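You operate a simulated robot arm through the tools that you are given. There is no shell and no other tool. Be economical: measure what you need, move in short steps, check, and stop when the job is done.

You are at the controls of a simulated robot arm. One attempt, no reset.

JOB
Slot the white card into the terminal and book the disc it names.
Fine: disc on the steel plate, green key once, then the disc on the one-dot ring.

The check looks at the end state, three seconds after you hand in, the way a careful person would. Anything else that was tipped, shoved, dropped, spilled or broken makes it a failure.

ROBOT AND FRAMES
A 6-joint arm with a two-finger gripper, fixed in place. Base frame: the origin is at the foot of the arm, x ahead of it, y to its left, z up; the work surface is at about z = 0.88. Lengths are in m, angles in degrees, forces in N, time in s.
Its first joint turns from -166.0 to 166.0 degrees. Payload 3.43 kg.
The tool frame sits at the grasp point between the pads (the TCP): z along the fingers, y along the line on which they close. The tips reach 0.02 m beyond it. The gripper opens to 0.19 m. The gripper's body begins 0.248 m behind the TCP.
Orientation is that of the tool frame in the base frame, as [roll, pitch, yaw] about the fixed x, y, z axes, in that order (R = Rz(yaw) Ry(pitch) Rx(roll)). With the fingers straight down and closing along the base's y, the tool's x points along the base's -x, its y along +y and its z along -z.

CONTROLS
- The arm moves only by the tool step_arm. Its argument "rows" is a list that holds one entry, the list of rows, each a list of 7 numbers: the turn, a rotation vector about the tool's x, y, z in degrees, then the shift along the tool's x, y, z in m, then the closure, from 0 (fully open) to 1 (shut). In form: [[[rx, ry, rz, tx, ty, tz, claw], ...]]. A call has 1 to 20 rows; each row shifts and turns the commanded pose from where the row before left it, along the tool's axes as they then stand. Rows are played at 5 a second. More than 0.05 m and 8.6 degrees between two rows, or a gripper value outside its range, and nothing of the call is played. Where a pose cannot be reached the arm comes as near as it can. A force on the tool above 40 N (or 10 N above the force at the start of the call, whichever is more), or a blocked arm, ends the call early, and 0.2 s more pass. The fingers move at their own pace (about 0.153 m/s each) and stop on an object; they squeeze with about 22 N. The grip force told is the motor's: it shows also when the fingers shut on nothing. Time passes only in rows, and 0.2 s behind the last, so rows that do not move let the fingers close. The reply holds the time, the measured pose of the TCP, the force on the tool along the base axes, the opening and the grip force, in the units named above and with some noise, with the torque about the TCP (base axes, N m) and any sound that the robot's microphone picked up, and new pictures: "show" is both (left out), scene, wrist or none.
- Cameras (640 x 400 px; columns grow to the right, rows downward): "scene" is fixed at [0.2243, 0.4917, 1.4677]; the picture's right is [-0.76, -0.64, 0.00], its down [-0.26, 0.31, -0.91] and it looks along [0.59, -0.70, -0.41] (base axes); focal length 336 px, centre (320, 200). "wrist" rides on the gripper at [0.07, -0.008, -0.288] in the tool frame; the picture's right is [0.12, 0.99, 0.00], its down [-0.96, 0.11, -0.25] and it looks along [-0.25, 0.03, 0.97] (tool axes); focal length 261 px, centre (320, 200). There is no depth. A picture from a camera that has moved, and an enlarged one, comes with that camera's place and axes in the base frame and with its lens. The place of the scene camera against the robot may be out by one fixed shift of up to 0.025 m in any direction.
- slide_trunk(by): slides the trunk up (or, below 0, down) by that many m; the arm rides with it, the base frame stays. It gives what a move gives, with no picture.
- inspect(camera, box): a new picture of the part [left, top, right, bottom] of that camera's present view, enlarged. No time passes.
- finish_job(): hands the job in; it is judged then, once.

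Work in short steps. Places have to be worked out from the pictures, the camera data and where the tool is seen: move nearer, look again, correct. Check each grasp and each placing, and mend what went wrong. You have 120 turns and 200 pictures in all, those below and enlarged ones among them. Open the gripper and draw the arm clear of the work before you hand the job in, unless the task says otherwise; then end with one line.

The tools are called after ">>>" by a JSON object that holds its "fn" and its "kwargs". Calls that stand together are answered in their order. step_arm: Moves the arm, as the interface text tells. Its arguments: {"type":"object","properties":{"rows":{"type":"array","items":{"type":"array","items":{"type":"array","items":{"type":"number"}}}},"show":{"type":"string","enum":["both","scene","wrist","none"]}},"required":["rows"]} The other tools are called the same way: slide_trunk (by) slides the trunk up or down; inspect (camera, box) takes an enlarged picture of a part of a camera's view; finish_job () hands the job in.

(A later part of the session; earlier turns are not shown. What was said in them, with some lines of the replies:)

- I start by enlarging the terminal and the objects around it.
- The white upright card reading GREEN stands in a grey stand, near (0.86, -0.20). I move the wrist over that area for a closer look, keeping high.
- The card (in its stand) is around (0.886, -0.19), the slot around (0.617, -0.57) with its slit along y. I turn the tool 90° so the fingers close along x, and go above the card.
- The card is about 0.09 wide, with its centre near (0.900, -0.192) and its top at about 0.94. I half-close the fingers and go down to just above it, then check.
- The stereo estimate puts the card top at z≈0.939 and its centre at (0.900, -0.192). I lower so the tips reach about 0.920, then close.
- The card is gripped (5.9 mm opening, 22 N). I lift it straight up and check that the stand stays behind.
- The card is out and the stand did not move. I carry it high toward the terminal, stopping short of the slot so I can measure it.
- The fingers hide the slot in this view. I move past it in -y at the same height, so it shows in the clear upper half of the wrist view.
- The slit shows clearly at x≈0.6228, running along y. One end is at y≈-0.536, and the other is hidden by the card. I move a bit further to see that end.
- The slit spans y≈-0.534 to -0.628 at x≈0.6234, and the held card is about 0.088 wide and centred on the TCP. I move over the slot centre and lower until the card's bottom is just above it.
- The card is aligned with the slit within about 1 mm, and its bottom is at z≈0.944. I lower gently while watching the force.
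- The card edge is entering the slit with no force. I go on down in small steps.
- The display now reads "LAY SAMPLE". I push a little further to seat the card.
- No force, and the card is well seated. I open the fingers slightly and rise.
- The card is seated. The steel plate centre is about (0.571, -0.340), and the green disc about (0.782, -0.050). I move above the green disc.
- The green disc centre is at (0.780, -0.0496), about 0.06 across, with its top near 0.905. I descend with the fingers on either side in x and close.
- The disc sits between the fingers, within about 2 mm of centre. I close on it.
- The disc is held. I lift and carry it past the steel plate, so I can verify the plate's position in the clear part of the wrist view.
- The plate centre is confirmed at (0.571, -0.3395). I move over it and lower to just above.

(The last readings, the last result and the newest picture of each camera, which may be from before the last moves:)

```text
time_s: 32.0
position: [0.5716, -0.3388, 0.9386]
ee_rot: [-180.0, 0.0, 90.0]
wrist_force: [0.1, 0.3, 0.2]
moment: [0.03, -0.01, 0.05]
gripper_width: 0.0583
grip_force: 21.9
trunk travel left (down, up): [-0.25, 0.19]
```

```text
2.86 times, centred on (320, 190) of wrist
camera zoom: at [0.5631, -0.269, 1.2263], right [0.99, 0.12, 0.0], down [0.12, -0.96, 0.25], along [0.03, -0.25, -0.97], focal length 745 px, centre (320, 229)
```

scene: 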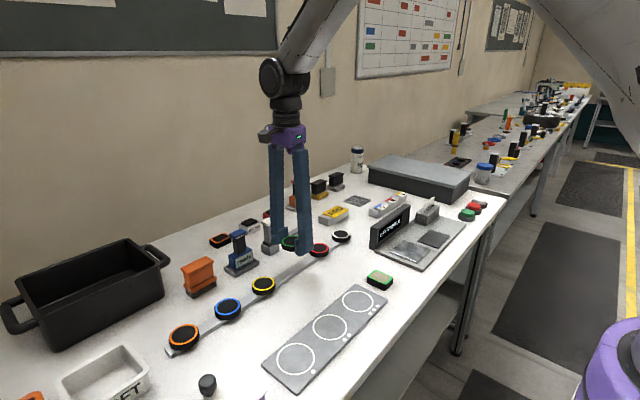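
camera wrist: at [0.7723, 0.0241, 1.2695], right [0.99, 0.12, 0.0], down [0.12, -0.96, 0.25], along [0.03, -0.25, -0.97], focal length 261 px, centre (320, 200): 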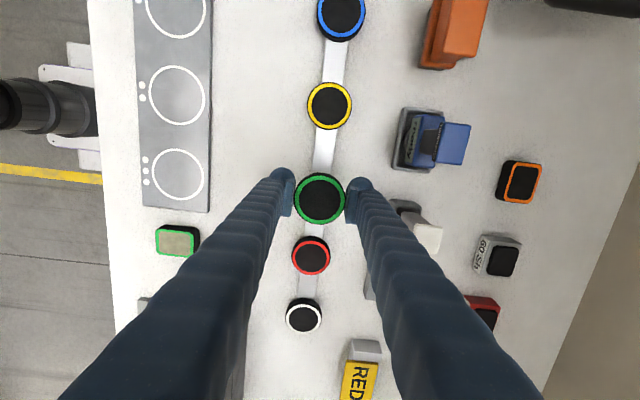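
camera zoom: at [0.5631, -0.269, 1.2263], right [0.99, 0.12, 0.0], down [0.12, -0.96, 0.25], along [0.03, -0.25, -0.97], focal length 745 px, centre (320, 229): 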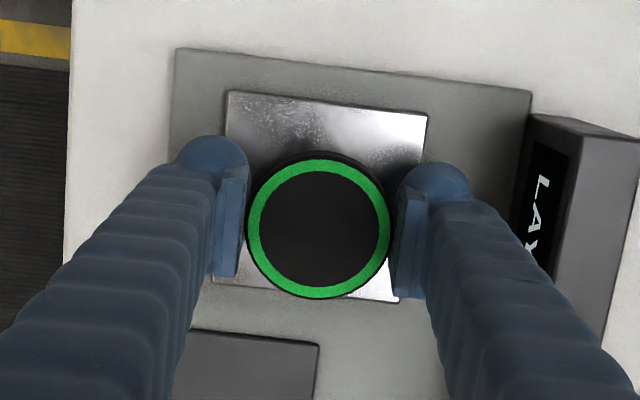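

The disc is centred over the steel plate. I lower in small steps and watch for contact.

>>> {"fn": "step_arm", "kwargs": {"rows": [[[0, 0, 0, 0, 0, 0.006, 1], [0, 0, 0, 0, 0, 0.004, 1], [0, 0, 0, 0, 0, 0.003, 1], [0, 0, 0, 0, 0, 0.003, 1], [0, 0, 0, 0, 0, 0, 1]]], "show": "none"}}

>>> {"fn": "inspect", "kwargs": {"camera": "scene", "box": [350, 190, 470, 290]}}

```text
time_s: 33.2
position: [0.5717, -0.3407, 0.9237]
ee_rot: [-179.8, 0.0, 90.0]
wrist_force: [0.3, -0.7, -0.6]
moment: [-0.01, -0.02, -0.01]
gripper_width: 0.0584
grip_force: 21.7
trunk travel left (down, up): [-0.25, 0.19]
```

```text
4.00 times, centred on (410, 240) of scene
camera zoom: at [0.2243, 0.4917, 1.4677], right [-0.76, -0.64, 0.0], down [-0.26, 0.31, -0.91], along [0.59, -0.7, -0.41], focal length 1343 px, centre (-40, 40)
```

zoom: 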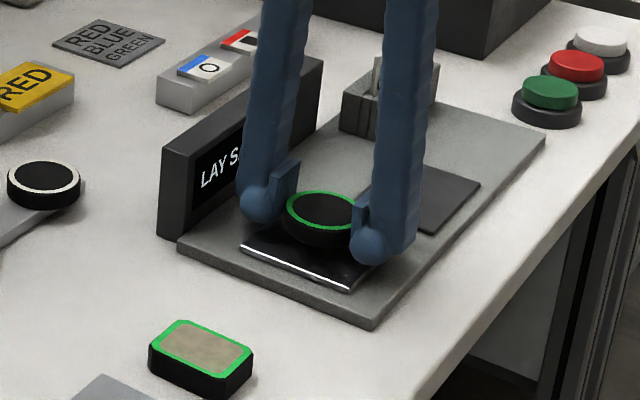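

>>> {"fn": "step_arm", "kwargs": {"rows": [[[0, 0, 0, 0, 0, 0.002, 1], [0, 0, 0, 0, 0, 0.002, 1], [0, 0, 0, 0, 0, 0, 1]]], "show": "none"}}

>>> {"fn": "inspect", "kwargs": {"camera": "scene", "box": [380, 220, 440, 270]}}

```text
time_s: 34.0
position: [0.5715, -0.3408, 0.9189]
ee_rot: [180.0, 0.1, 90.1]
wrist_force: [0.1, 0.4, -1.7]
moment: [-0.02, -0.01, -0.03]
gripper_width: 0.0588
grip_force: 21.4
trunk travel left (down, up): [-0.25, 0.19]
```

```text
8.00 times, centred on (410, 245) of scene
camera zoom: at [0.2243, 0.4917, 1.4677], right [-0.76, -0.64, 0.0], down [-0.26, 0.31, -0.91], along [0.59, -0.7, -0.41], focal length 2686 px, centre (-400, -160)
```

zoom: 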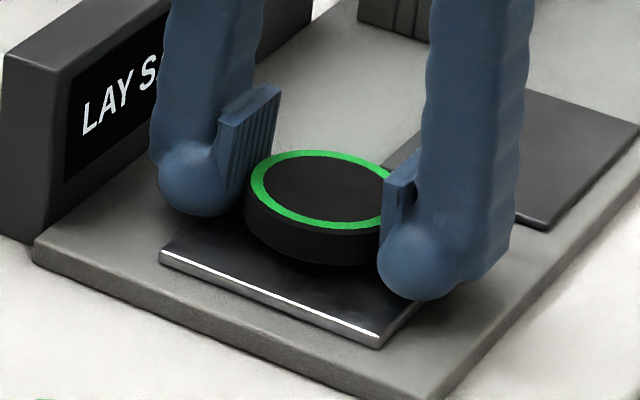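

The disc still seems to hover 1–3 mm above the plate, so I go down further.

>>> {"fn": "step_arm", "kwargs": {"rows": [[[0, 0, 0, 0, 0, 0.0015, 1], [0, 0, 0, 0, 0, 0.0015, 1], [0, 0, 0, 0, 0, 0, 1]]], "show": "none"}}

>>> {"fn": "inspect", "kwargs": {"camera": "scene", "box": [380, 220, 440, 270]}}

```text
time_s: 34.8
position: [0.5716, -0.3392, 0.916]
ee_rot: [179.9, 0.1, 90.0]
wrist_force: [-0.3, -1.1, 21.1]
moment: [-0.05, 0.32, -0.03]
gripper_width: 0.0582
grip_force: 21.8
trunk travel left (down, up): [-0.25, 0.19]
```

```text
8.00 times, centred on (410, 245) of scene
camera zoom: at [0.2243, 0.4917, 1.4677], right [-0.76, -0.64, 0.0], down [-0.26, 0.31, -0.91], along [0.59, -0.7, -0.41], focal length 2686 px, centre (-400, -160)
```

zoom: 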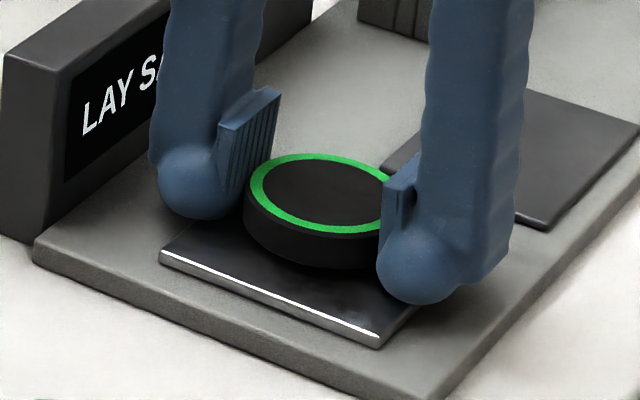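

Contact at 21 N, so the disc rests on the plate at TCP z≈0.917. I ease up 1 mm, open a little, and rise.

>>> {"fn": "step_arm", "kwargs": {"rows": [[[0, 0, 0, 0, 0, -0.001, 1], [0, 0, 0, 0, 0, 0, 0.6], [0, 0, 0, 0, 0, 0, 0.55], [0, 0, 0, 0, 0, 0, 0.55], [0, 0, 0, 0, 0, -0.03, 0.55], [0, 0, 0, 0, 0, -0.04, 0.55], [0, 0, 0, 0, 0, -0.04, 0.55], [0, 0, 0, 0, 0, -0.04, 0.55], [0, 0, 0, 0, 0, 0, 0.55]]]}}

>>> {"fn": "inspect", "kwargs": {"camera": "scene", "box": [350, 170, 490, 290]}}

```text
time_s: 36.8
position: [0.5725, -0.3389, 1.0681]
ee_rot: [-180.0, 0.0, 90.1]
wrist_force: [0.6, 0.6, 0.3]
moment: [-0.05, 0.0, 0.02]
gripper_width: 0.0856
grip_force: 0.0
trunk travel left (down, up): [-0.25, 0.19]
camera wrist: at [0.5637, -0.2698, 1.3542], right [0.99, 0.12, 0.0], down [0.12, -0.96, 0.25], along [0.03, -0.25, -0.97], focal length 261 px, centre (320, 200)
```

scene: 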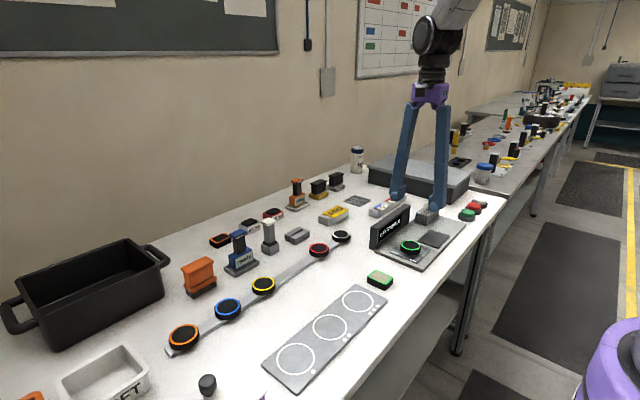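
wrist: 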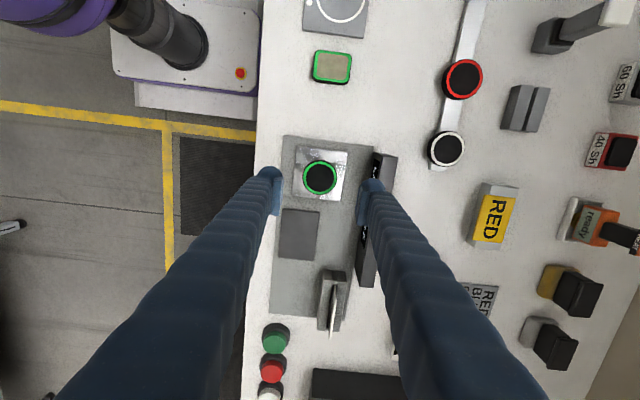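

```text
3.33 times, centred on (420, 230) of scene
camera zoom: at [0.2243, 0.4917, 1.4677], right [-0.76, -0.64, 0.0], down [-0.26, 0.31, -0.91], along [0.59, -0.7, -0.41], focal length 1119 px, centre (-13, 100)
```

zoom: 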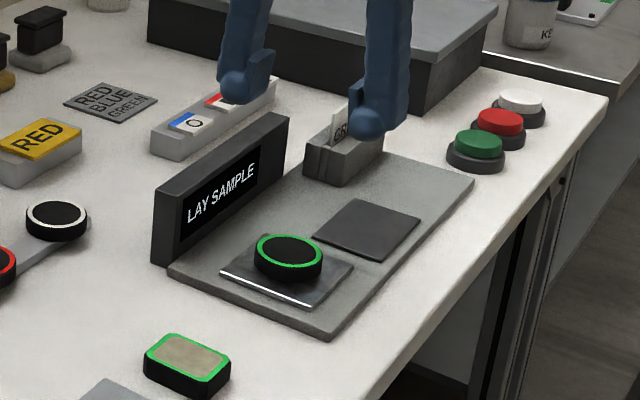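

The disc is on the plate and the display still says LAY SAMPLE. The green key is at about (0.5215, -0.70). I move above it with the fingers shut, then look at both.

>>> {"fn": "step_arm", "kwargs": {"rows": [[[0, 0, 0, -0.0451, -0.0064, 0, 0.8], [0, 0, 0, -0.0451, -0.0064, 0, 1], [0, 0, 0, -0.0451, -0.0064, 0, 1], [0, 0, 0, -0.0451, -0.0064, 0, 1], [0, 0, 0, -0.0451, -0.0064, 0, 1], [0, 0, 0, -0.0451, -0.0064, 0, 1], [0, 0, 0, -0.0451, -0.0064, 0, 1], [0, 0, 0, -0.0451, -0.0064, 0, 1], [0, 0, 0, 0, 0, 0.02, 1], [0, 0, 0, 0, 0, 0, 1]]], "show": "none"}}

>>> {"fn": "inspect", "kwargs": {"camera": "scene", "box": [360, 150, 520, 280]}}

>>> {"fn": "inspect", "kwargs": {"camera": "wrist", "box": [240, 100, 400, 260]}}

```text
time_s: 39.0
position: [0.5212, -0.6999, 1.0461]
ee_rot: [180.0, 0.0, 90.0]
wrist_force: [0.0, 0.0, 0.8]
moment: [-0.04, 0.04, -0.03]
gripper_width: 0.0
grip_force: 22.1
trunk travel left (down, up): [-0.25, 0.19]
```

```text
3.08 times, centred on (440, 215) of scene
camera zoom: at [0.2243, 0.4917, 1.4677], right [-0.76, -0.64, 0.0], down [-0.26, 0.31, -0.91], along [0.59, -0.7, -0.41], focal length 1033 px, centre (-49, 154)
```

zoom: 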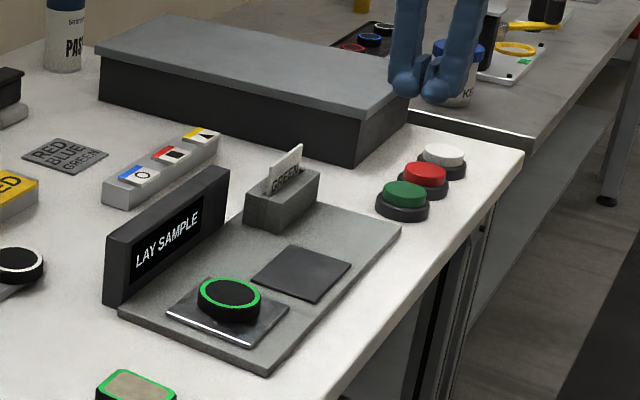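

```text
2.50 times, centred on (320, 180) of wrist
camera zoom: at [0.513, -0.6301, 1.3335], right [0.99, 0.12, 0.0], down [0.12, -0.96, 0.25], along [0.03, -0.25, -0.97], focal length 652 px, centre (320, 250)
```

zoom: 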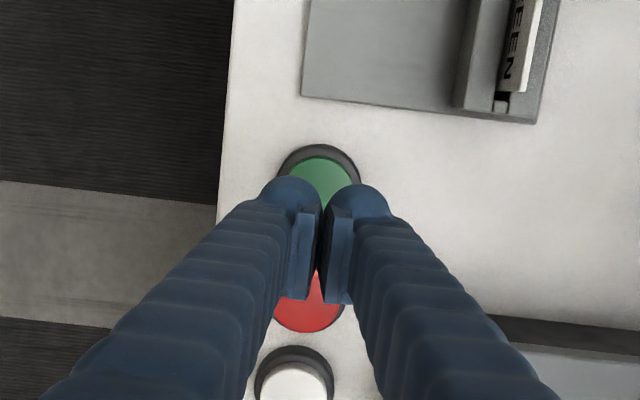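

The key centre is within 3 mm of where I am. I lower the tips to just above it.

>>> {"fn": "step_arm", "kwargs": {"rows": [[[0, 0, 0, 0.002, 0.001, 0.04, 1], [0, 0, 0, 0, 0, 0.04, 1], [0, 0, 0, 0, 0, 0.02, 1], [0, 0, 0, 0, 0, 0, 1]]], "show": "none"}}

>>> {"fn": "inspect", "kwargs": {"camera": "scene", "box": [430, 170, 510, 240]}}

>>> {"fn": "inspect", "kwargs": {"camera": "wrist", "box": [260, 140, 380, 260]}}

```text
time_s: 40.0
position: [0.5224, -0.6984, 0.9461]
ee_rot: [-180.0, 0.0, 90.1]
wrist_force: [0.7, 0.3, -0.9]
moment: [0.02, 0.0, 0.01]
gripper_width: 0.0001
grip_force: 22.0
trunk travel left (down, up): [-0.25, 0.19]
```

```text
5.71 times, centred on (470, 205) of scene
camera zoom: at [0.2243, 0.4917, 1.4677], right [-0.76, -0.64, 0.0], down [-0.26, 0.31, -0.91], along [0.59, -0.7, -0.41], focal length 1919 px, centre (-537, 171)
```

zoom: 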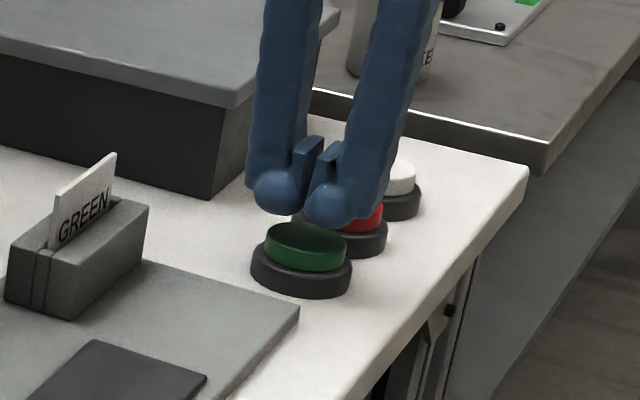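

```text
3.33 times, centred on (320, 200) of wrist
camera zoom: at [0.5137, -0.628, 1.2332], right [0.99, 0.12, 0.0], down [0.12, -0.96, 0.25], along [0.03, -0.25, -0.97], focal length 869 px, centre (320, 200)
```

zoom: 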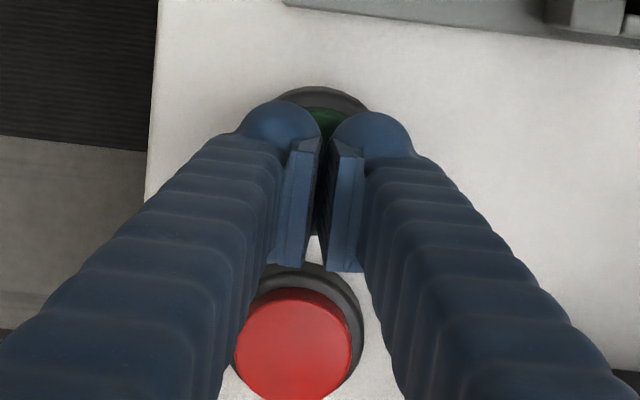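

The tips are centred over the green key with the red one clear. I press down in small steps; the force limit will protect it.

>>> {"fn": "step_arm", "kwargs": {"rows": [[[0, 0, 0, 0, 0, 0.004, 1], [0, 0, 0, 0, 0, 0.004, 1], [0, 0, 0, 0, 0, 0.003, 1], [0, 0, 0, 0, 0, 0.003, 1], [0, 0, 0, 0, 0, 0.002, 1], [0, 0, 0, 0, 0, 0, 1]]], "show": "none"}}

>>> {"fn": "inspect", "kwargs": {"camera": "scene", "box": [370, 170, 510, 270]}}

```text
time_s: 41.4
position: [0.5218, -0.6981, 0.9312]
ee_rot: [-180.0, 0.0, 89.9]
wrist_force: [0.0, -0.9, 0.6]
moment: [0.03, 0.01, 0.01]
gripper_width: 0.0002
grip_force: 22.5
trunk travel left (down, up): [-0.25, 0.19]
```

```text
4.00 times, centred on (440, 220) of scene
camera zoom: at [0.2243, 0.4917, 1.4677], right [-0.76, -0.64, 0.0], down [-0.26, 0.31, -0.91], along [0.59, -0.7, -0.41], focal length 1343 px, centre (-160, 120)
```

zoom: 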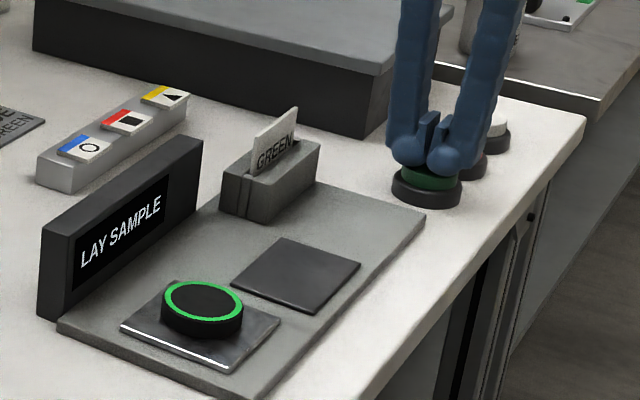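

No contact force yet. I continue down slowly.

>>> {"fn": "step_arm", "kwargs": {"rows": [[[0, 0, 0, 0, 0, 0.002, 1], [0, 0, 0, 0, 0, 0.002, 1], [0, 0, 0, 0, 0, 0.002, 1], [0, 0, 0, 0, 0, 0, 1]]], "show": "none"}}

>>> {"fn": "inspect", "kwargs": {"camera": "scene", "box": [370, 170, 510, 270]}}

```text
time_s: 42.4
position: [0.5215, -0.699, 0.9257]
ee_rot: [179.9, 0.0, 90.0]
wrist_force: [-0.9, -0.4, 1.6]
moment: [0.0, 0.02, -0.02]
gripper_width: 0.0058
grip_force: 34.4
trunk travel left (down, up): [-0.25, 0.19]
heard: click
```

```text
4.00 times, centred on (440, 220) of scene
camera zoom: at [0.2243, 0.4917, 1.4677], right [-0.76, -0.64, 0.0], down [-0.26, 0.31, -0.91], along [0.59, -0.7, -0.41], focal length 1343 px, centre (-160, 120)
```

zoom: 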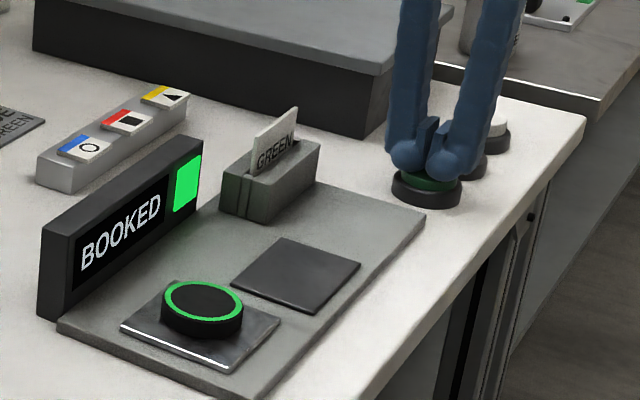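

A click was heard and the display shows BOOKED with green. I lift straight off and go back above the disc.

>>> {"fn": "step_arm", "kwargs": {"rows": [[[0, 0, 0, 0, 0, -0.02, 1], [0, 0, 0, 0, 0, -0.04, 1], [0, 0, 0, 0, 0, -0.045, 1], [0, 0, 0, 0, 0, -0.04, 1], [0, 0, 0, 0.0449, 0.0063, 0, 0.8], [0, 0, 0, 0.0449, 0.0063, 0, 0.55], [0, 0, 0, 0.0449, 0.0063, 0, 0.55], [0, 0, 0, 0.0449, 0.0063, 0, 0.55], [0, 0, 0, 0.0449, 0.0063, 0, 0.55], [0, 0, 0, 0.0449, 0.0063, 0, 0.55], [0, 0, 0, 0.0449, 0.0063, 0, 0.55], [0, 0, 0, 0.0449, 0.0063, 0, 0.55], [0, 0, 0, 0, 0, 0.03, 0.55], [0, 0, 0, 0, 0, 0, 0.55]]], "show": "none"}}

>>> {"fn": "inspect", "kwargs": {"camera": "scene", "box": [350, 150, 510, 270]}}

>>> {"fn": "inspect", "kwargs": {"camera": "wrist", "box": [240, 120, 400, 260]}}

```text
time_s: 45.4
position: [0.5716, -0.3395, 1.0404]
ee_rot: [180.0, -0.2, 90.0]
wrist_force: [-0.1, -0.7, 0.3]
moment: [0.17, -0.02, 0.03]
gripper_width: 0.0855
grip_force: 0.0
trunk travel left (down, up): [-0.25, 0.19]
```

```text
3.33 times, centred on (430, 210) of scene
camera zoom: at [0.2243, 0.4917, 1.4677], right [-0.76, -0.64, 0.0], down [-0.26, 0.31, -0.91], along [0.59, -0.7, -0.41], focal length 1119 px, centre (-47, 167)
```

zoom: 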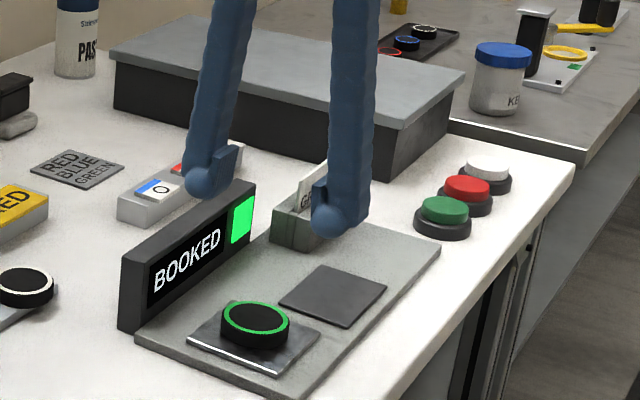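

```text
2.86 times, centred on (320, 190) of wrist
camera zoom: at [0.5631, -0.2704, 1.3269], right [0.99, 0.12, 0.0], down [0.12, -0.96, 0.25], along [0.03, -0.24, -0.97], focal length 745 px, centre (320, 229)
```

zoom: 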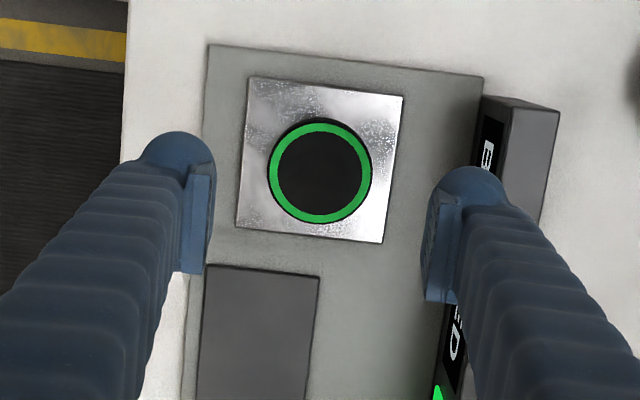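

The display still reads BOOKED and the disc is in place. I descend over the disc, grip it and lift.

>>> {"fn": "step_arm", "kwargs": {"rows": [[[0, 0, 0, 0, 0, 0.04, 0.55], [0, 0, 0, 0, 0, 0.04, 0.55], [0, 0, 0, 0, 0, 0.03, 0.55], [0, 0, 0, 0, 0, 0.0115, 0.55], [0, 0, 0, 0, 0, 0, 0.6], [0, 0, 0, 0, 0, 0, 0.75], [0, 0, 0, 0, 0, 0, 1], [0, 0, 0, 0, 0, 0, 1], [0, 0, 0, 0, 0, -0.015, 1], [0, 0, 0, 0, 0, -0.03, 1], [0, 0, 0, 0, 0, -0.04, 1], [0, 0, 0, 0, 0, -0.04, 1], [0, 0, 0, 0, 0, 0, 1]]]}}

>>> {"fn": "inspect", "kwargs": {"camera": "scene", "box": [350, 150, 510, 270]}}

```text
time_s: 48.2
position: [0.5721, -0.3385, 1.0432]
ee_rot: [-179.9, 0.0, 90.1]
wrist_force: [-0.4, 0.1, -0.2]
moment: [-0.02, -0.02, 0.01]
gripper_width: 0.0584
grip_force: 22.4
trunk travel left (down, up): [-0.25, 0.19]
camera wrist: at [0.5638, -0.2687, 1.3302], right [0.99, 0.12, 0.0], down [0.12, -0.96, 0.25], along [0.03, -0.25, -0.97], focal length 261 px, centre (320, 200)
```

scene: 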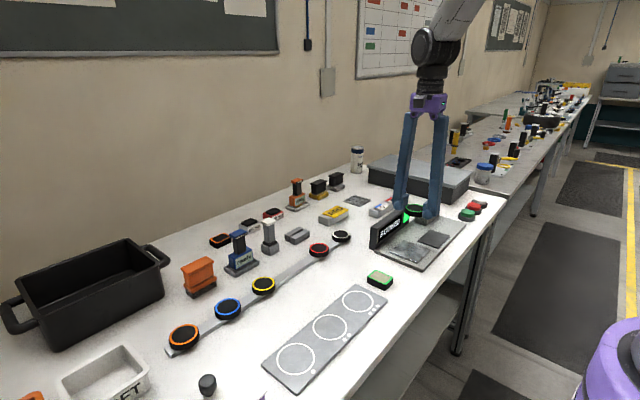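
wrist: 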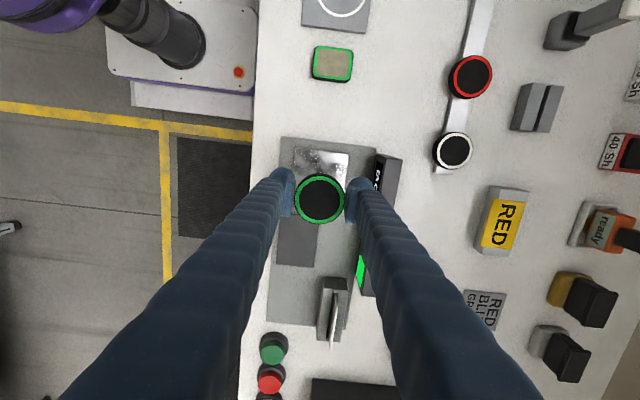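

```text
3.33 times, centred on (430, 210) of scene
camera zoom: at [0.2243, 0.4917, 1.4677], right [-0.76, -0.64, 0.0], down [-0.26, 0.31, -0.91], along [0.59, -0.7, -0.41], focal length 1119 px, centre (-47, 167)
```

zoom: 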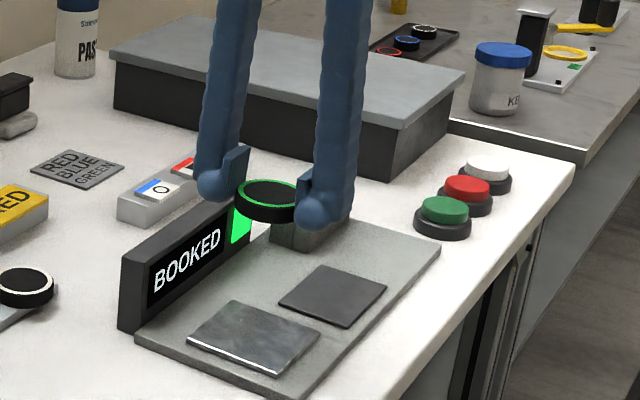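

The disc is in hand. The one-dot ring is the one furthest in +y, near (0.57, 0.16). I carry the disc toward it, stopping short to measure.

>>> {"fn": "step_arm", "kwargs": {"rows": [[[0, 0, 0, 0.043, 0, -0.003, 1], [0, 0, 0, 0.043, 0, -0.003, 1], [0, 0, 0, 0.043, 0, -0.003, 1], [0, 0, 0, 0.043, 0, -0.003, 1], [0, 0, 0, 0.043, 0, -0.003, 1], [0, 0, 0, 0.043, 0, -0.003, 1], [0, 0, 0, 0.043, 0, -0.003, 1], [0, 0, 0, 0.043, 0, -0.003, 1], [0, 0, 0, 0.043, 0, -0.003, 1], [0, 0, 0, 0.033, 0, -0.003, 1], [0, 0, 0, 0, 0, 0, 1]]], "show": "wrist"}}

>>> {"fn": "inspect", "kwargs": {"camera": "wrist", "box": [220, 30, 420, 230]}}

```text
time_s: 50.6
position: [0.5712, 0.0801, 1.0739]
ee_rot: [-179.9, -0.1, 90.0]
wrist_force: [-0.8, 0.6, -0.4]
moment: [-0.06, 0.0, 0.0]
gripper_width: 0.0584
grip_force: 22.0
trunk travel left (down, up): [-0.25, 0.19]
camera wrist: at [0.5629, 0.1519, 1.3607], right [0.99, 0.12, 0.0], down [0.12, -0.96, 0.25], along [0.03, -0.25, -0.97], focal length 261 px, centre (320, 200)
```

wrist: 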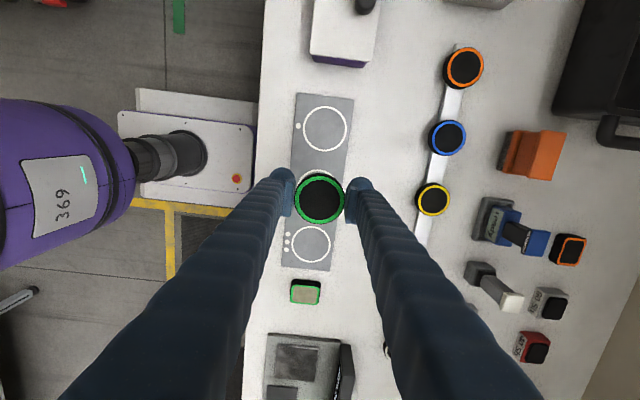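

```text
2.00 times, centred on (320, 130) of wrist
camera zoom: at [0.5629, 0.1519, 1.3607], right [0.99, 0.12, 0.0], down [0.12, -0.96, 0.25], along [0.03, -0.25, -0.97], focal length 521 px, centre (320, 340)
```

zoom: 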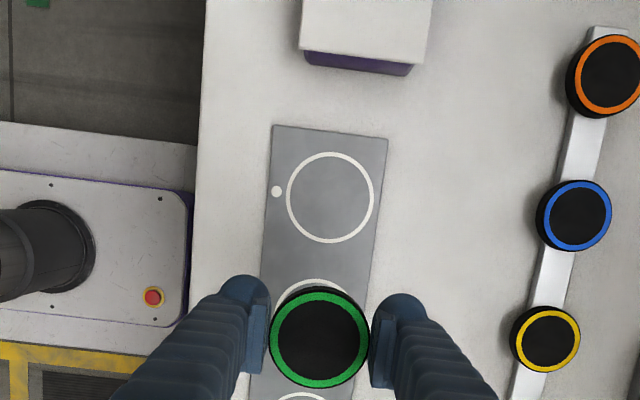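

The ring centre is at (0.571, 0.1594). I move over it and lower to just above the board.

>>> {"fn": "step_arm", "kwargs": {"rows": [[[0, 0, 0, 0.04, 0, 0, 1], [0, 0, 0, 0.0393, 0, 0, 1], [0, 0, 0, 0, 0, 0.045, 1], [0, 0, 0, 0, 0, 0.045, 1], [0, 0, 0, 0, 0, 0.04, 1], [0, 0, 0, 0, 0, 0.012, 1], [0, 0, 0, 0, 0, 0, 1]]], "show": "none"}}

>>> {"fn": "inspect", "kwargs": {"camera": "scene", "box": [230, 300, 370, 400]}}

>>> {"fn": "inspect", "kwargs": {"camera": "wrist", "box": [250, 130, 390, 250]}}

```text
time_s: 52.2
position: [0.5725, 0.1603, 0.9326]
ee_rot: [-179.9, 0.0, 90.1]
wrist_force: [0.0, -0.2, -0.9]
moment: [0.0, -0.01, -0.05]
gripper_width: 0.0583
grip_force: 22.6
trunk travel left (down, up): [-0.25, 0.19]
```

```text
4.00 times, centred on (300, 350) of scene
camera zoom: at [0.2243, 0.4917, 1.4677], right [-0.76, -0.64, 0.0], down [-0.26, 0.31, -0.91], along [0.59, -0.7, -0.41], focal length 1343 px, centre (400, -400)
```

zoom: 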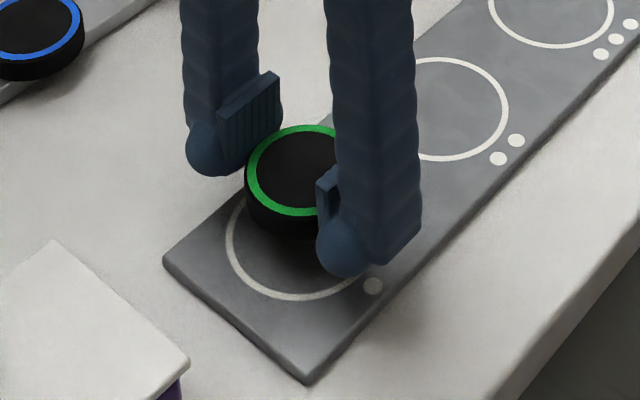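

```text
3.33 times, centred on (320, 190) of wrist
camera zoom: at [0.563, 0.2304, 1.219], right [0.99, 0.12, 0.0], down [0.12, -0.96, 0.25], along [0.03, -0.25, -0.97], focal length 869 px, centre (320, 233)
```

zoom: 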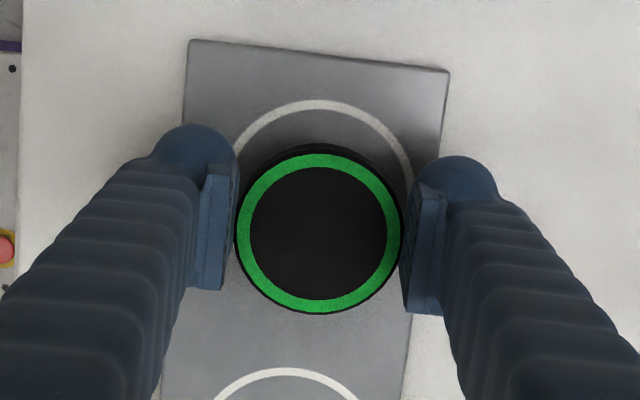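

Alignment looks right. I lower toward contact.

>>> {"fn": "step_arm", "kwargs": {"rows": [[[0, 0, 0, 0, 0, 0.006, 1], [0, 0, 0, 0, 0, 0.005, 1], [0, 0, 0, 0, 0, 0.003, 1], [0, 0, 0, 0, 0, 0.002, 1], [0, 0, 0, 0, 0, 0.002, 1], [0, 0, 0, 0, 0, 0, 1]]], "show": "none"}}

>>> {"fn": "inspect", "kwargs": {"camera": "scene", "box": [250, 320, 350, 400]}}

>>> {"fn": "inspect", "kwargs": {"camera": "wrist", "box": [250, 130, 390, 250]}}

```text
time_s: 53.6
position: [0.5723, 0.161, 0.9137]
ee_rot: [-180.0, 0.0, 90.1]
wrist_force: [-0.1, -0.6, -0.4]
moment: [0.02, 0.0, -0.01]
gripper_width: 0.0584
grip_force: 22.2
trunk travel left (down, up): [-0.25, 0.19]
```

```text
5.00 times, centred on (300, 360) of scene
camera zoom: at [0.2243, 0.4917, 1.4677], right [-0.76, -0.64, 0.0], down [-0.26, 0.31, -0.91], along [0.59, -0.7, -0.41], focal length 1679 px, centre (420, -600)
```

zoom: 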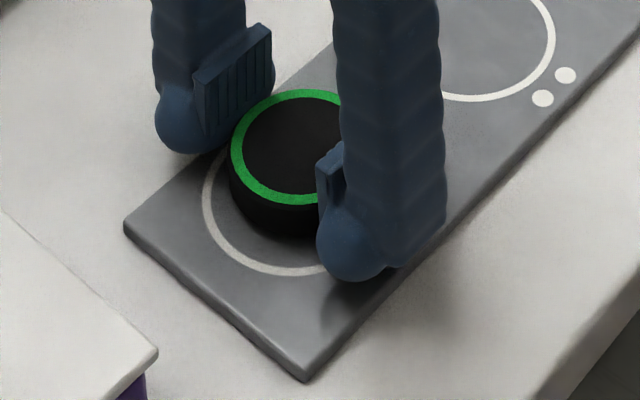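

```text
3.33 times, centred on (320, 190) of wrist
camera zoom: at [0.5631, 0.2303, 1.2006], right [0.99, 0.12, 0.0], down [0.12, -0.96, 0.25], along [0.03, -0.25, -0.97], focal length 869 px, centre (320, 233)
```

zoom: 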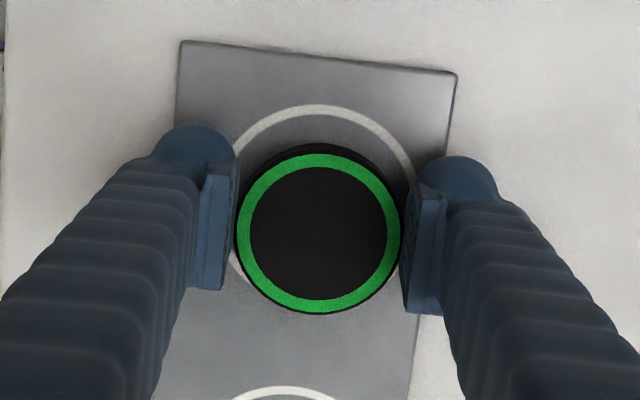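

No contact yet; I continue in 1.5 mm steps.

>>> {"fn": "step_arm", "kwargs": {"rows": [[[0, 0, 0, 0, 0, 0.0015, 1], [0, 0, 0, 0, 0, 0.0015, 1], [0, 0, 0, 0, 0, 0.0015, 1], [0, 0, 0, 0, 0, 0, 1]]], "show": "none"}}

```text
time_s: 54.6
position: [0.5714, 0.1599, 0.9084]
ee_rot: [-179.9, -0.1, 90.1]
wrist_force: [0.0, 0.4, 0.4]
moment: [0.02, -0.02, -0.03]
gripper_width: 0.0583
grip_force: 21.5
trunk travel left (down, up): [-0.25, 0.19]
```

>>> {"fn": "inspect", "kwargs": {"camera": "wrist", "box": [250, 130, 390, 250]}}

>>> {"fn": "inspect", "kwargs": {"camera": "scene", "box": [250, 320, 350, 400]}}

```text
3.33 times, centred on (320, 190) of wrist
camera zoom: at [0.5632, 0.2304, 1.196], right [0.99, 0.12, 0.0], down [0.12, -0.96, 0.25], along [0.03, -0.25, -0.97], focal length 869 px, centre (320, 233)
```

zoom: 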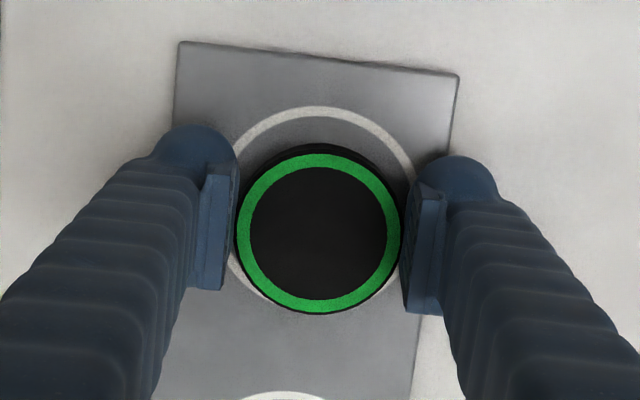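

```text
5.00 times, centred on (300, 360) of scene
camera zoom: at [0.2243, 0.4917, 1.4677], right [-0.76, -0.64, 0.0], down [-0.26, 0.31, -0.91], along [0.59, -0.7, -0.41], focal length 1679 px, centre (420, -600)
```

zoom: 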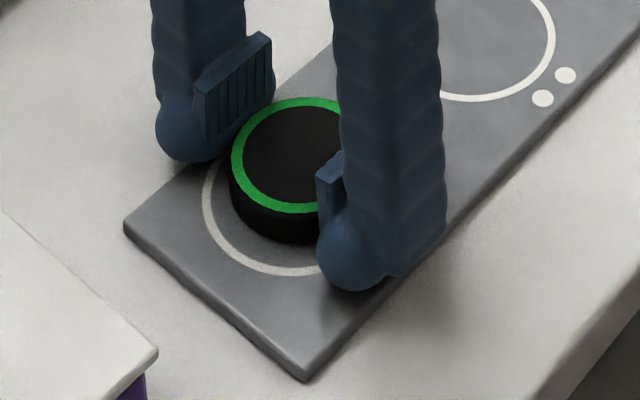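

Still free, by eye a couple of mm above the board. I continue down gently.

>>> {"fn": "step_arm", "kwargs": {"rows": [[[0, 0, 0, 0, 0, 0.001, 1], [0, 0, 0, 0, 0, 0.001, 1], [0, 0, 0, 0, 0, 0.001, 1], [0, 0, 0, 0, 0, 0, 1]]], "show": "none"}}

```text
time_s: 55.6
position: [0.5712, 0.1602, 0.9073]
ee_rot: [179.8, 0.0, 90.1]
wrist_force: [1.2, 2.2, 35.4]
moment: [-0.14, 0.04, 0.04]
gripper_width: 0.0582
grip_force: 22.3
trunk travel left (down, up): [-0.25, 0.19]
```

Contact at 35 N, so the disc is down. I ease up 2 mm, open, rise and look.

>>> {"fn": "step_arm", "kwargs": {"rows": [[[0, 0, 0, 0, 0, -0.002, 1], [0, 0, 0, 0, 0, 0, 0.6], [0, 0, 0, 0, 0, 0, 0.55], [0, 0, 0, 0, 0, 0, 0.55], [0, 0, 0, 0, 0, -0.03, 0.55], [0, 0, 0, 0, 0, -0.04, 0.55], [0, 0, 0, 0, 0, -0.04, 0.55], [0, 0, 0, 0, 0, -0.04, 0.55], [0, 0, 0, 0, 0, 0, 0.55]]]}}

>>> {"fn": "inspect", "kwargs": {"camera": "wrist", "box": [250, 110, 390, 230]}}

>>> {"fn": "inspect", "kwargs": {"camera": "scene", "box": [240, 280, 390, 400]}}

```text
time_s: 57.6
position: [0.5713, 0.1604, 1.0585]
ee_rot: [-179.9, 0.0, 90.1]
wrist_force: [-0.1, 0.8, -0.4]
moment: [0.0, 0.01, -0.02]
gripper_width: 0.0855
grip_force: 0.0
trunk travel left (down, up): [-0.25, 0.19]
camera wrist: at [0.5643, 0.2306, 1.3455], right [0.99, 0.12, 0.0], down [0.12, -0.96, 0.25], along [0.03, -0.25, -0.97], focal length 261 px, centre (320, 200)
```

scene: 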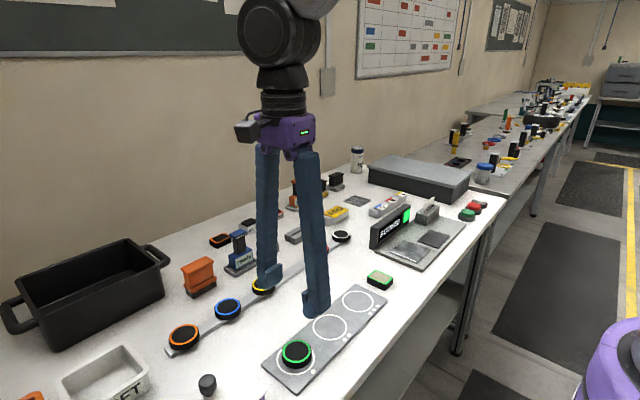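
wrist: 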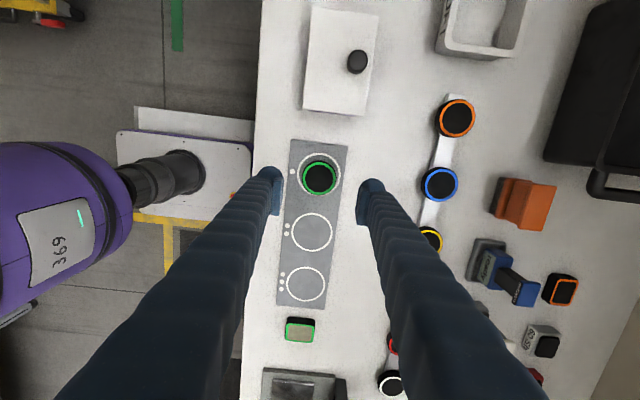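

```text
3.33 times, centred on (320, 170) of wrist
camera zoom: at [0.5643, 0.2306, 1.3455], right [0.99, 0.12, 0.0], down [0.12, -0.96, 0.25], along [0.03, -0.25, -0.97], focal length 869 px, centre (320, 300)
```

zoom: 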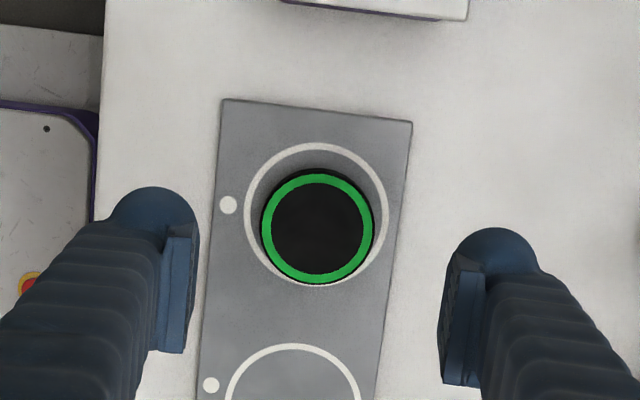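

```text
3.33 times, centred on (315, 340) of scene
camera zoom: at [0.2243, 0.4917, 1.4677], right [-0.76, -0.64, 0.0], down [-0.26, 0.31, -0.91], along [0.59, -0.7, -0.41], focal length 1119 px, centre (337, -267)
```

zoom: 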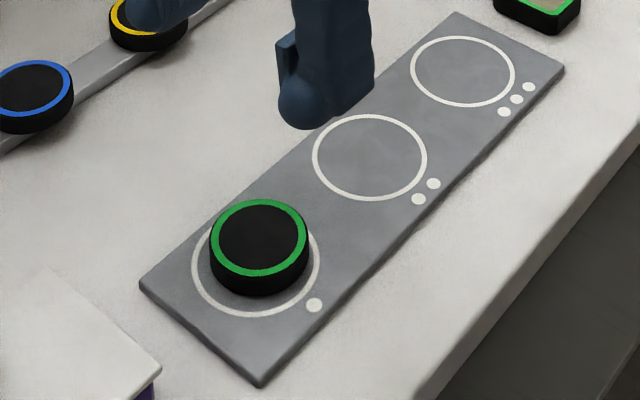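

The disc is inside the one-dot ring but may be a few mm off centre. I shift so the camera is straight above it, which removes parallax, and check.

>>> {"fn": "step_arm", "kwargs": {"rows": [[[0, 0, 0, -0.035, 0, 0, 0.55], [0, 0, 0, -0.035, 0, 0, 0.55], [0, 0, 0, 0, 0, 0, 0.55]]], "show": "none"}}

>>> {"fn": "inspect", "kwargs": {"camera": "wrist", "box": [280, 90, 360, 170]}}

```text
time_s: 58.4
position: [0.5723, 0.0902, 1.058]
ee_rot: [-179.9, 0.1, 90.0]
wrist_force: [0.3, 0.9, 0.7]
moment: [0.03, -0.05, 0.0]
gripper_width: 0.0857
grip_force: 0.1
trunk travel left (down, up): [-0.25, 0.19]
```

```text
5.00 times, centred on (320, 130) of wrist
camera zoom: at [0.5637, 0.1598, 1.345], right [0.99, 0.12, 0.0], down [0.12, -0.96, 0.25], along [0.03, -0.25, -0.97], focal length 1303 px, centre (320, 550)
```

zoom: 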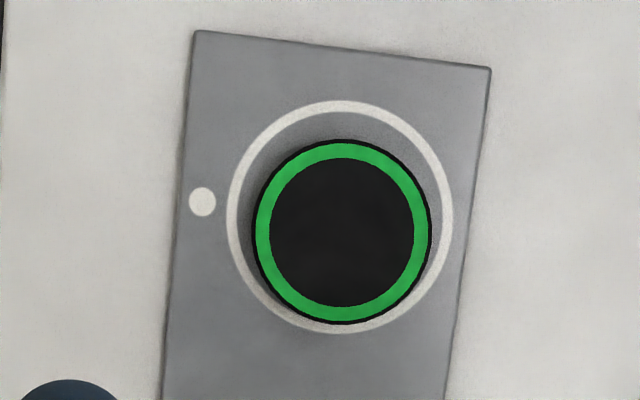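

The disc sits about 5 mm toward -y from the ring's centre. I regrip it, lift slightly, shift +5 mm in y and set it down again.

>>> {"fn": "step_arm", "kwargs": {"rows": [[[0, 0, 0, 0.0325, 0, 0, 0.55], [0, 0, 0, 0.0325, 0, 0, 0.55], [0, 0, 0, 0, 0, 0.045, 0.55], [0, 0, 0, 0, 0, 0.045, 0.55], [0, 0, 0, 0, 0, 0.04, 0.55], [0, 0, 0, 0, 0, 0.0185, 0.55], [0, 0, 0, 0, 0, 0, 0.55], [0, 0, 0, 0, 0, 0, 0.75], [0, 0, 0, 0, 0, 0, 1], [0, 0, 0, 0, 0, 0, 1], [0, 0, 0, 0, 0, -0.006, 1], [0, 0, 0, 0.0025, -0.0003, 0, 1], [0, 0, 0, 0.0025, -0.0002, 0, 1], [0, 0, 0, 0, 0, 0, 1]]], "show": "none"}}

>>> {"fn": "inspect", "kwargs": {"camera": "scene", "box": [250, 320, 350, 400]}}

```text
time_s: 61.4
position: [0.5703, 0.1599, 0.9153]
ee_rot: [180.0, -0.1, 90.1]
wrist_force: [0.4, 1.3, 0.0]
moment: [-0.01, -0.02, 0.01]
gripper_width: 0.0582
grip_force: 22.3
trunk travel left (down, up): [-0.25, 0.19]
```

```text
5.00 times, centred on (300, 360) of scene
camera zoom: at [0.2243, 0.4917, 1.4677], right [-0.76, -0.64, 0.0], down [-0.26, 0.31, -0.91], along [0.59, -0.7, -0.41], focal length 1679 px, centre (420, -600)
```

zoom: 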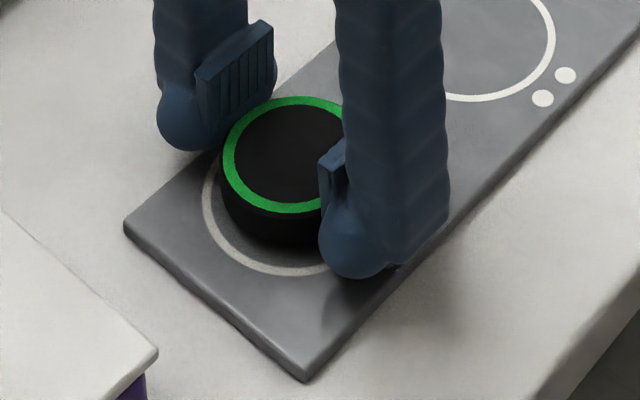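

It is lifted and shifted. I lower it the same 6 mm back to the board.

>>> {"fn": "step_arm", "kwargs": {"rows": [[[0, 0, 0, 0, 0, 0.003, 1], [0, 0, 0, 0, 0, 0.002, 1], [0, 0, 0, 0, 0, 0.001, 1], [0, 0, 0, 0, 0, 0.0005, 1], [0, 0, 0, 0, 0, 0, 1]]], "show": "none"}}

```text
time_s: 62.6
position: [0.5712, 0.159, 0.9102]
ee_rot: [179.9, 0.0, 90.0]
wrist_force: [0.5, -2.7, 8.5]
moment: [-0.04, 0.01, -0.05]
gripper_width: 0.0581
grip_force: 21.6
trunk travel left (down, up): [-0.25, 0.19]
```

Light contact at 8.5 N. I release, rise, and shift to the straight-above view.

>>> {"fn": "step_arm", "kwargs": {"rows": [[[0, 0, 0, 0, 0, 0, 0.6], [0, 0, 0, 0, 0, 0, 0.55], [0, 0, 0, 0, 0, 0, 0.55], [0, 0, 0, 0, 0, -0.03, 0.55], [0, 0, 0, 0, 0, -0.04, 0.55], [0, 0, 0, 0, 0, -0.04, 0.55], [0, 0, 0, 0, 0, -0.04, 0.55], [0, 0, 0, -0.035, 0, 0, 0.55], [0, 0, 0, -0.035, 0, 0, 0.55], [0, 0, 0, 0, 0, 0, 0.55]]], "show": "none"}}

>>> {"fn": "inspect", "kwargs": {"camera": "wrist", "box": [280, 90, 360, 170]}}

```text
time_s: 64.8
position: [0.5727, 0.0907, 1.0583]
ee_rot: [-180.0, 0.0, 90.0]
wrist_force: [-0.3, -0.1, 1.2]
moment: [0.06, 0.03, -0.05]
gripper_width: 0.0858
grip_force: 0.1
trunk travel left (down, up): [-0.25, 0.19]
```

```text
5.00 times, centred on (320, 130) of wrist
camera zoom: at [0.5638, 0.1598, 1.3457], right [0.99, 0.12, 0.0], down [0.12, -0.96, 0.25], along [0.03, -0.25, -0.97], focal length 1303 px, centre (320, 550)
```

zoom: 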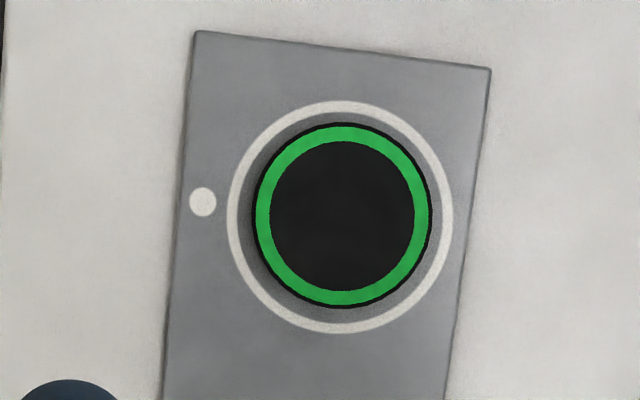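

The disc is now centred in the one-dot ring. I raise the arm clear, open the gripper and take a last look at everything.

>>> {"fn": "step_arm", "kwargs": {"rows": [[[0, 0, 0, 0, 0, -0.045, 0.4], [0, 0, 0, 0, 0, -0.045, 0.2], [0, 0, 0, 0, -0.02, -0.045, 0], [0, 0, 0, 0, -0.02, -0.04, 0], [0, 0, 0, 0, 0, 0, 0]]]}}

>>> {"fn": "inspect", "kwargs": {"camera": "scene", "box": [340, 150, 510, 290]}}

```text
time_s: 66.0
position: [0.5326, 0.0892, 1.2331]
ee_rot: [-179.9, 0.0, 90.1]
wrist_force: [1.0, 0.0, -0.2]
moment: [-0.03, 0.01, 0.01]
gripper_width: 0.19
grip_force: 0.2
trunk travel left (down, up): [-0.25, 0.19]
camera wrist: at [0.5236, 0.1589, 1.5205], right [0.99, 0.12, 0.0], down [0.12, -0.96, 0.25], along [0.03, -0.25, -0.97], focal length 261 px, centre (320, 200)
```

scene: 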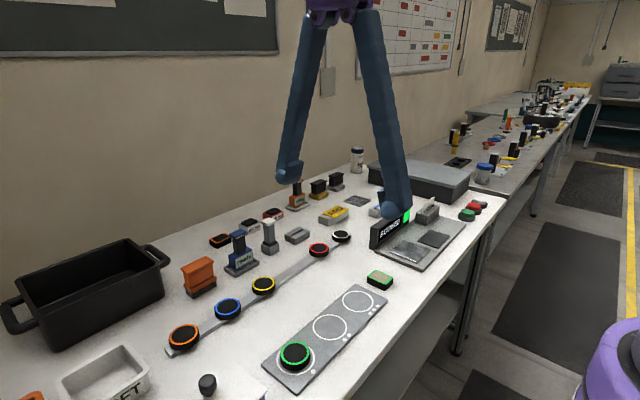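
wrist: 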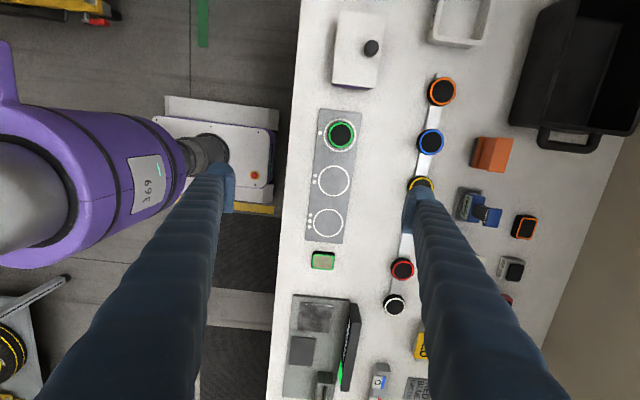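

```text
2.86 times, centred on (425, 220) of scene
camera zoom: at [0.2243, 0.4917, 1.4677], right [-0.76, -0.64, 0.0], down [-0.26, 0.31, -0.91], along [0.59, -0.7, -0.41], focal length 959 px, centre (20, 143)
```

zoom: 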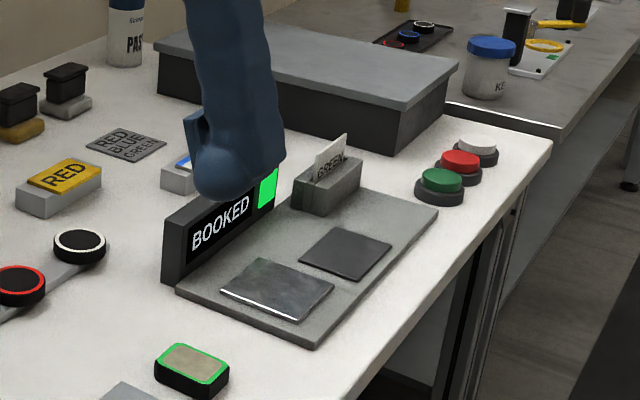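

All is in place: the card is in the slot, the display reads BOOKED, the green disc is on the one-dot ring, the gripper is open and the arm is clear. I hand in.

>>> {"fn": "finish_job", "kwargs": {}}

```text
The job is handed in.
```

The white GREEN card is in the terminal, the display reads BOOKED after one press of the green key, and the green disc is centred on the one-dot ring, with nothing else moved as far as the pictures show.
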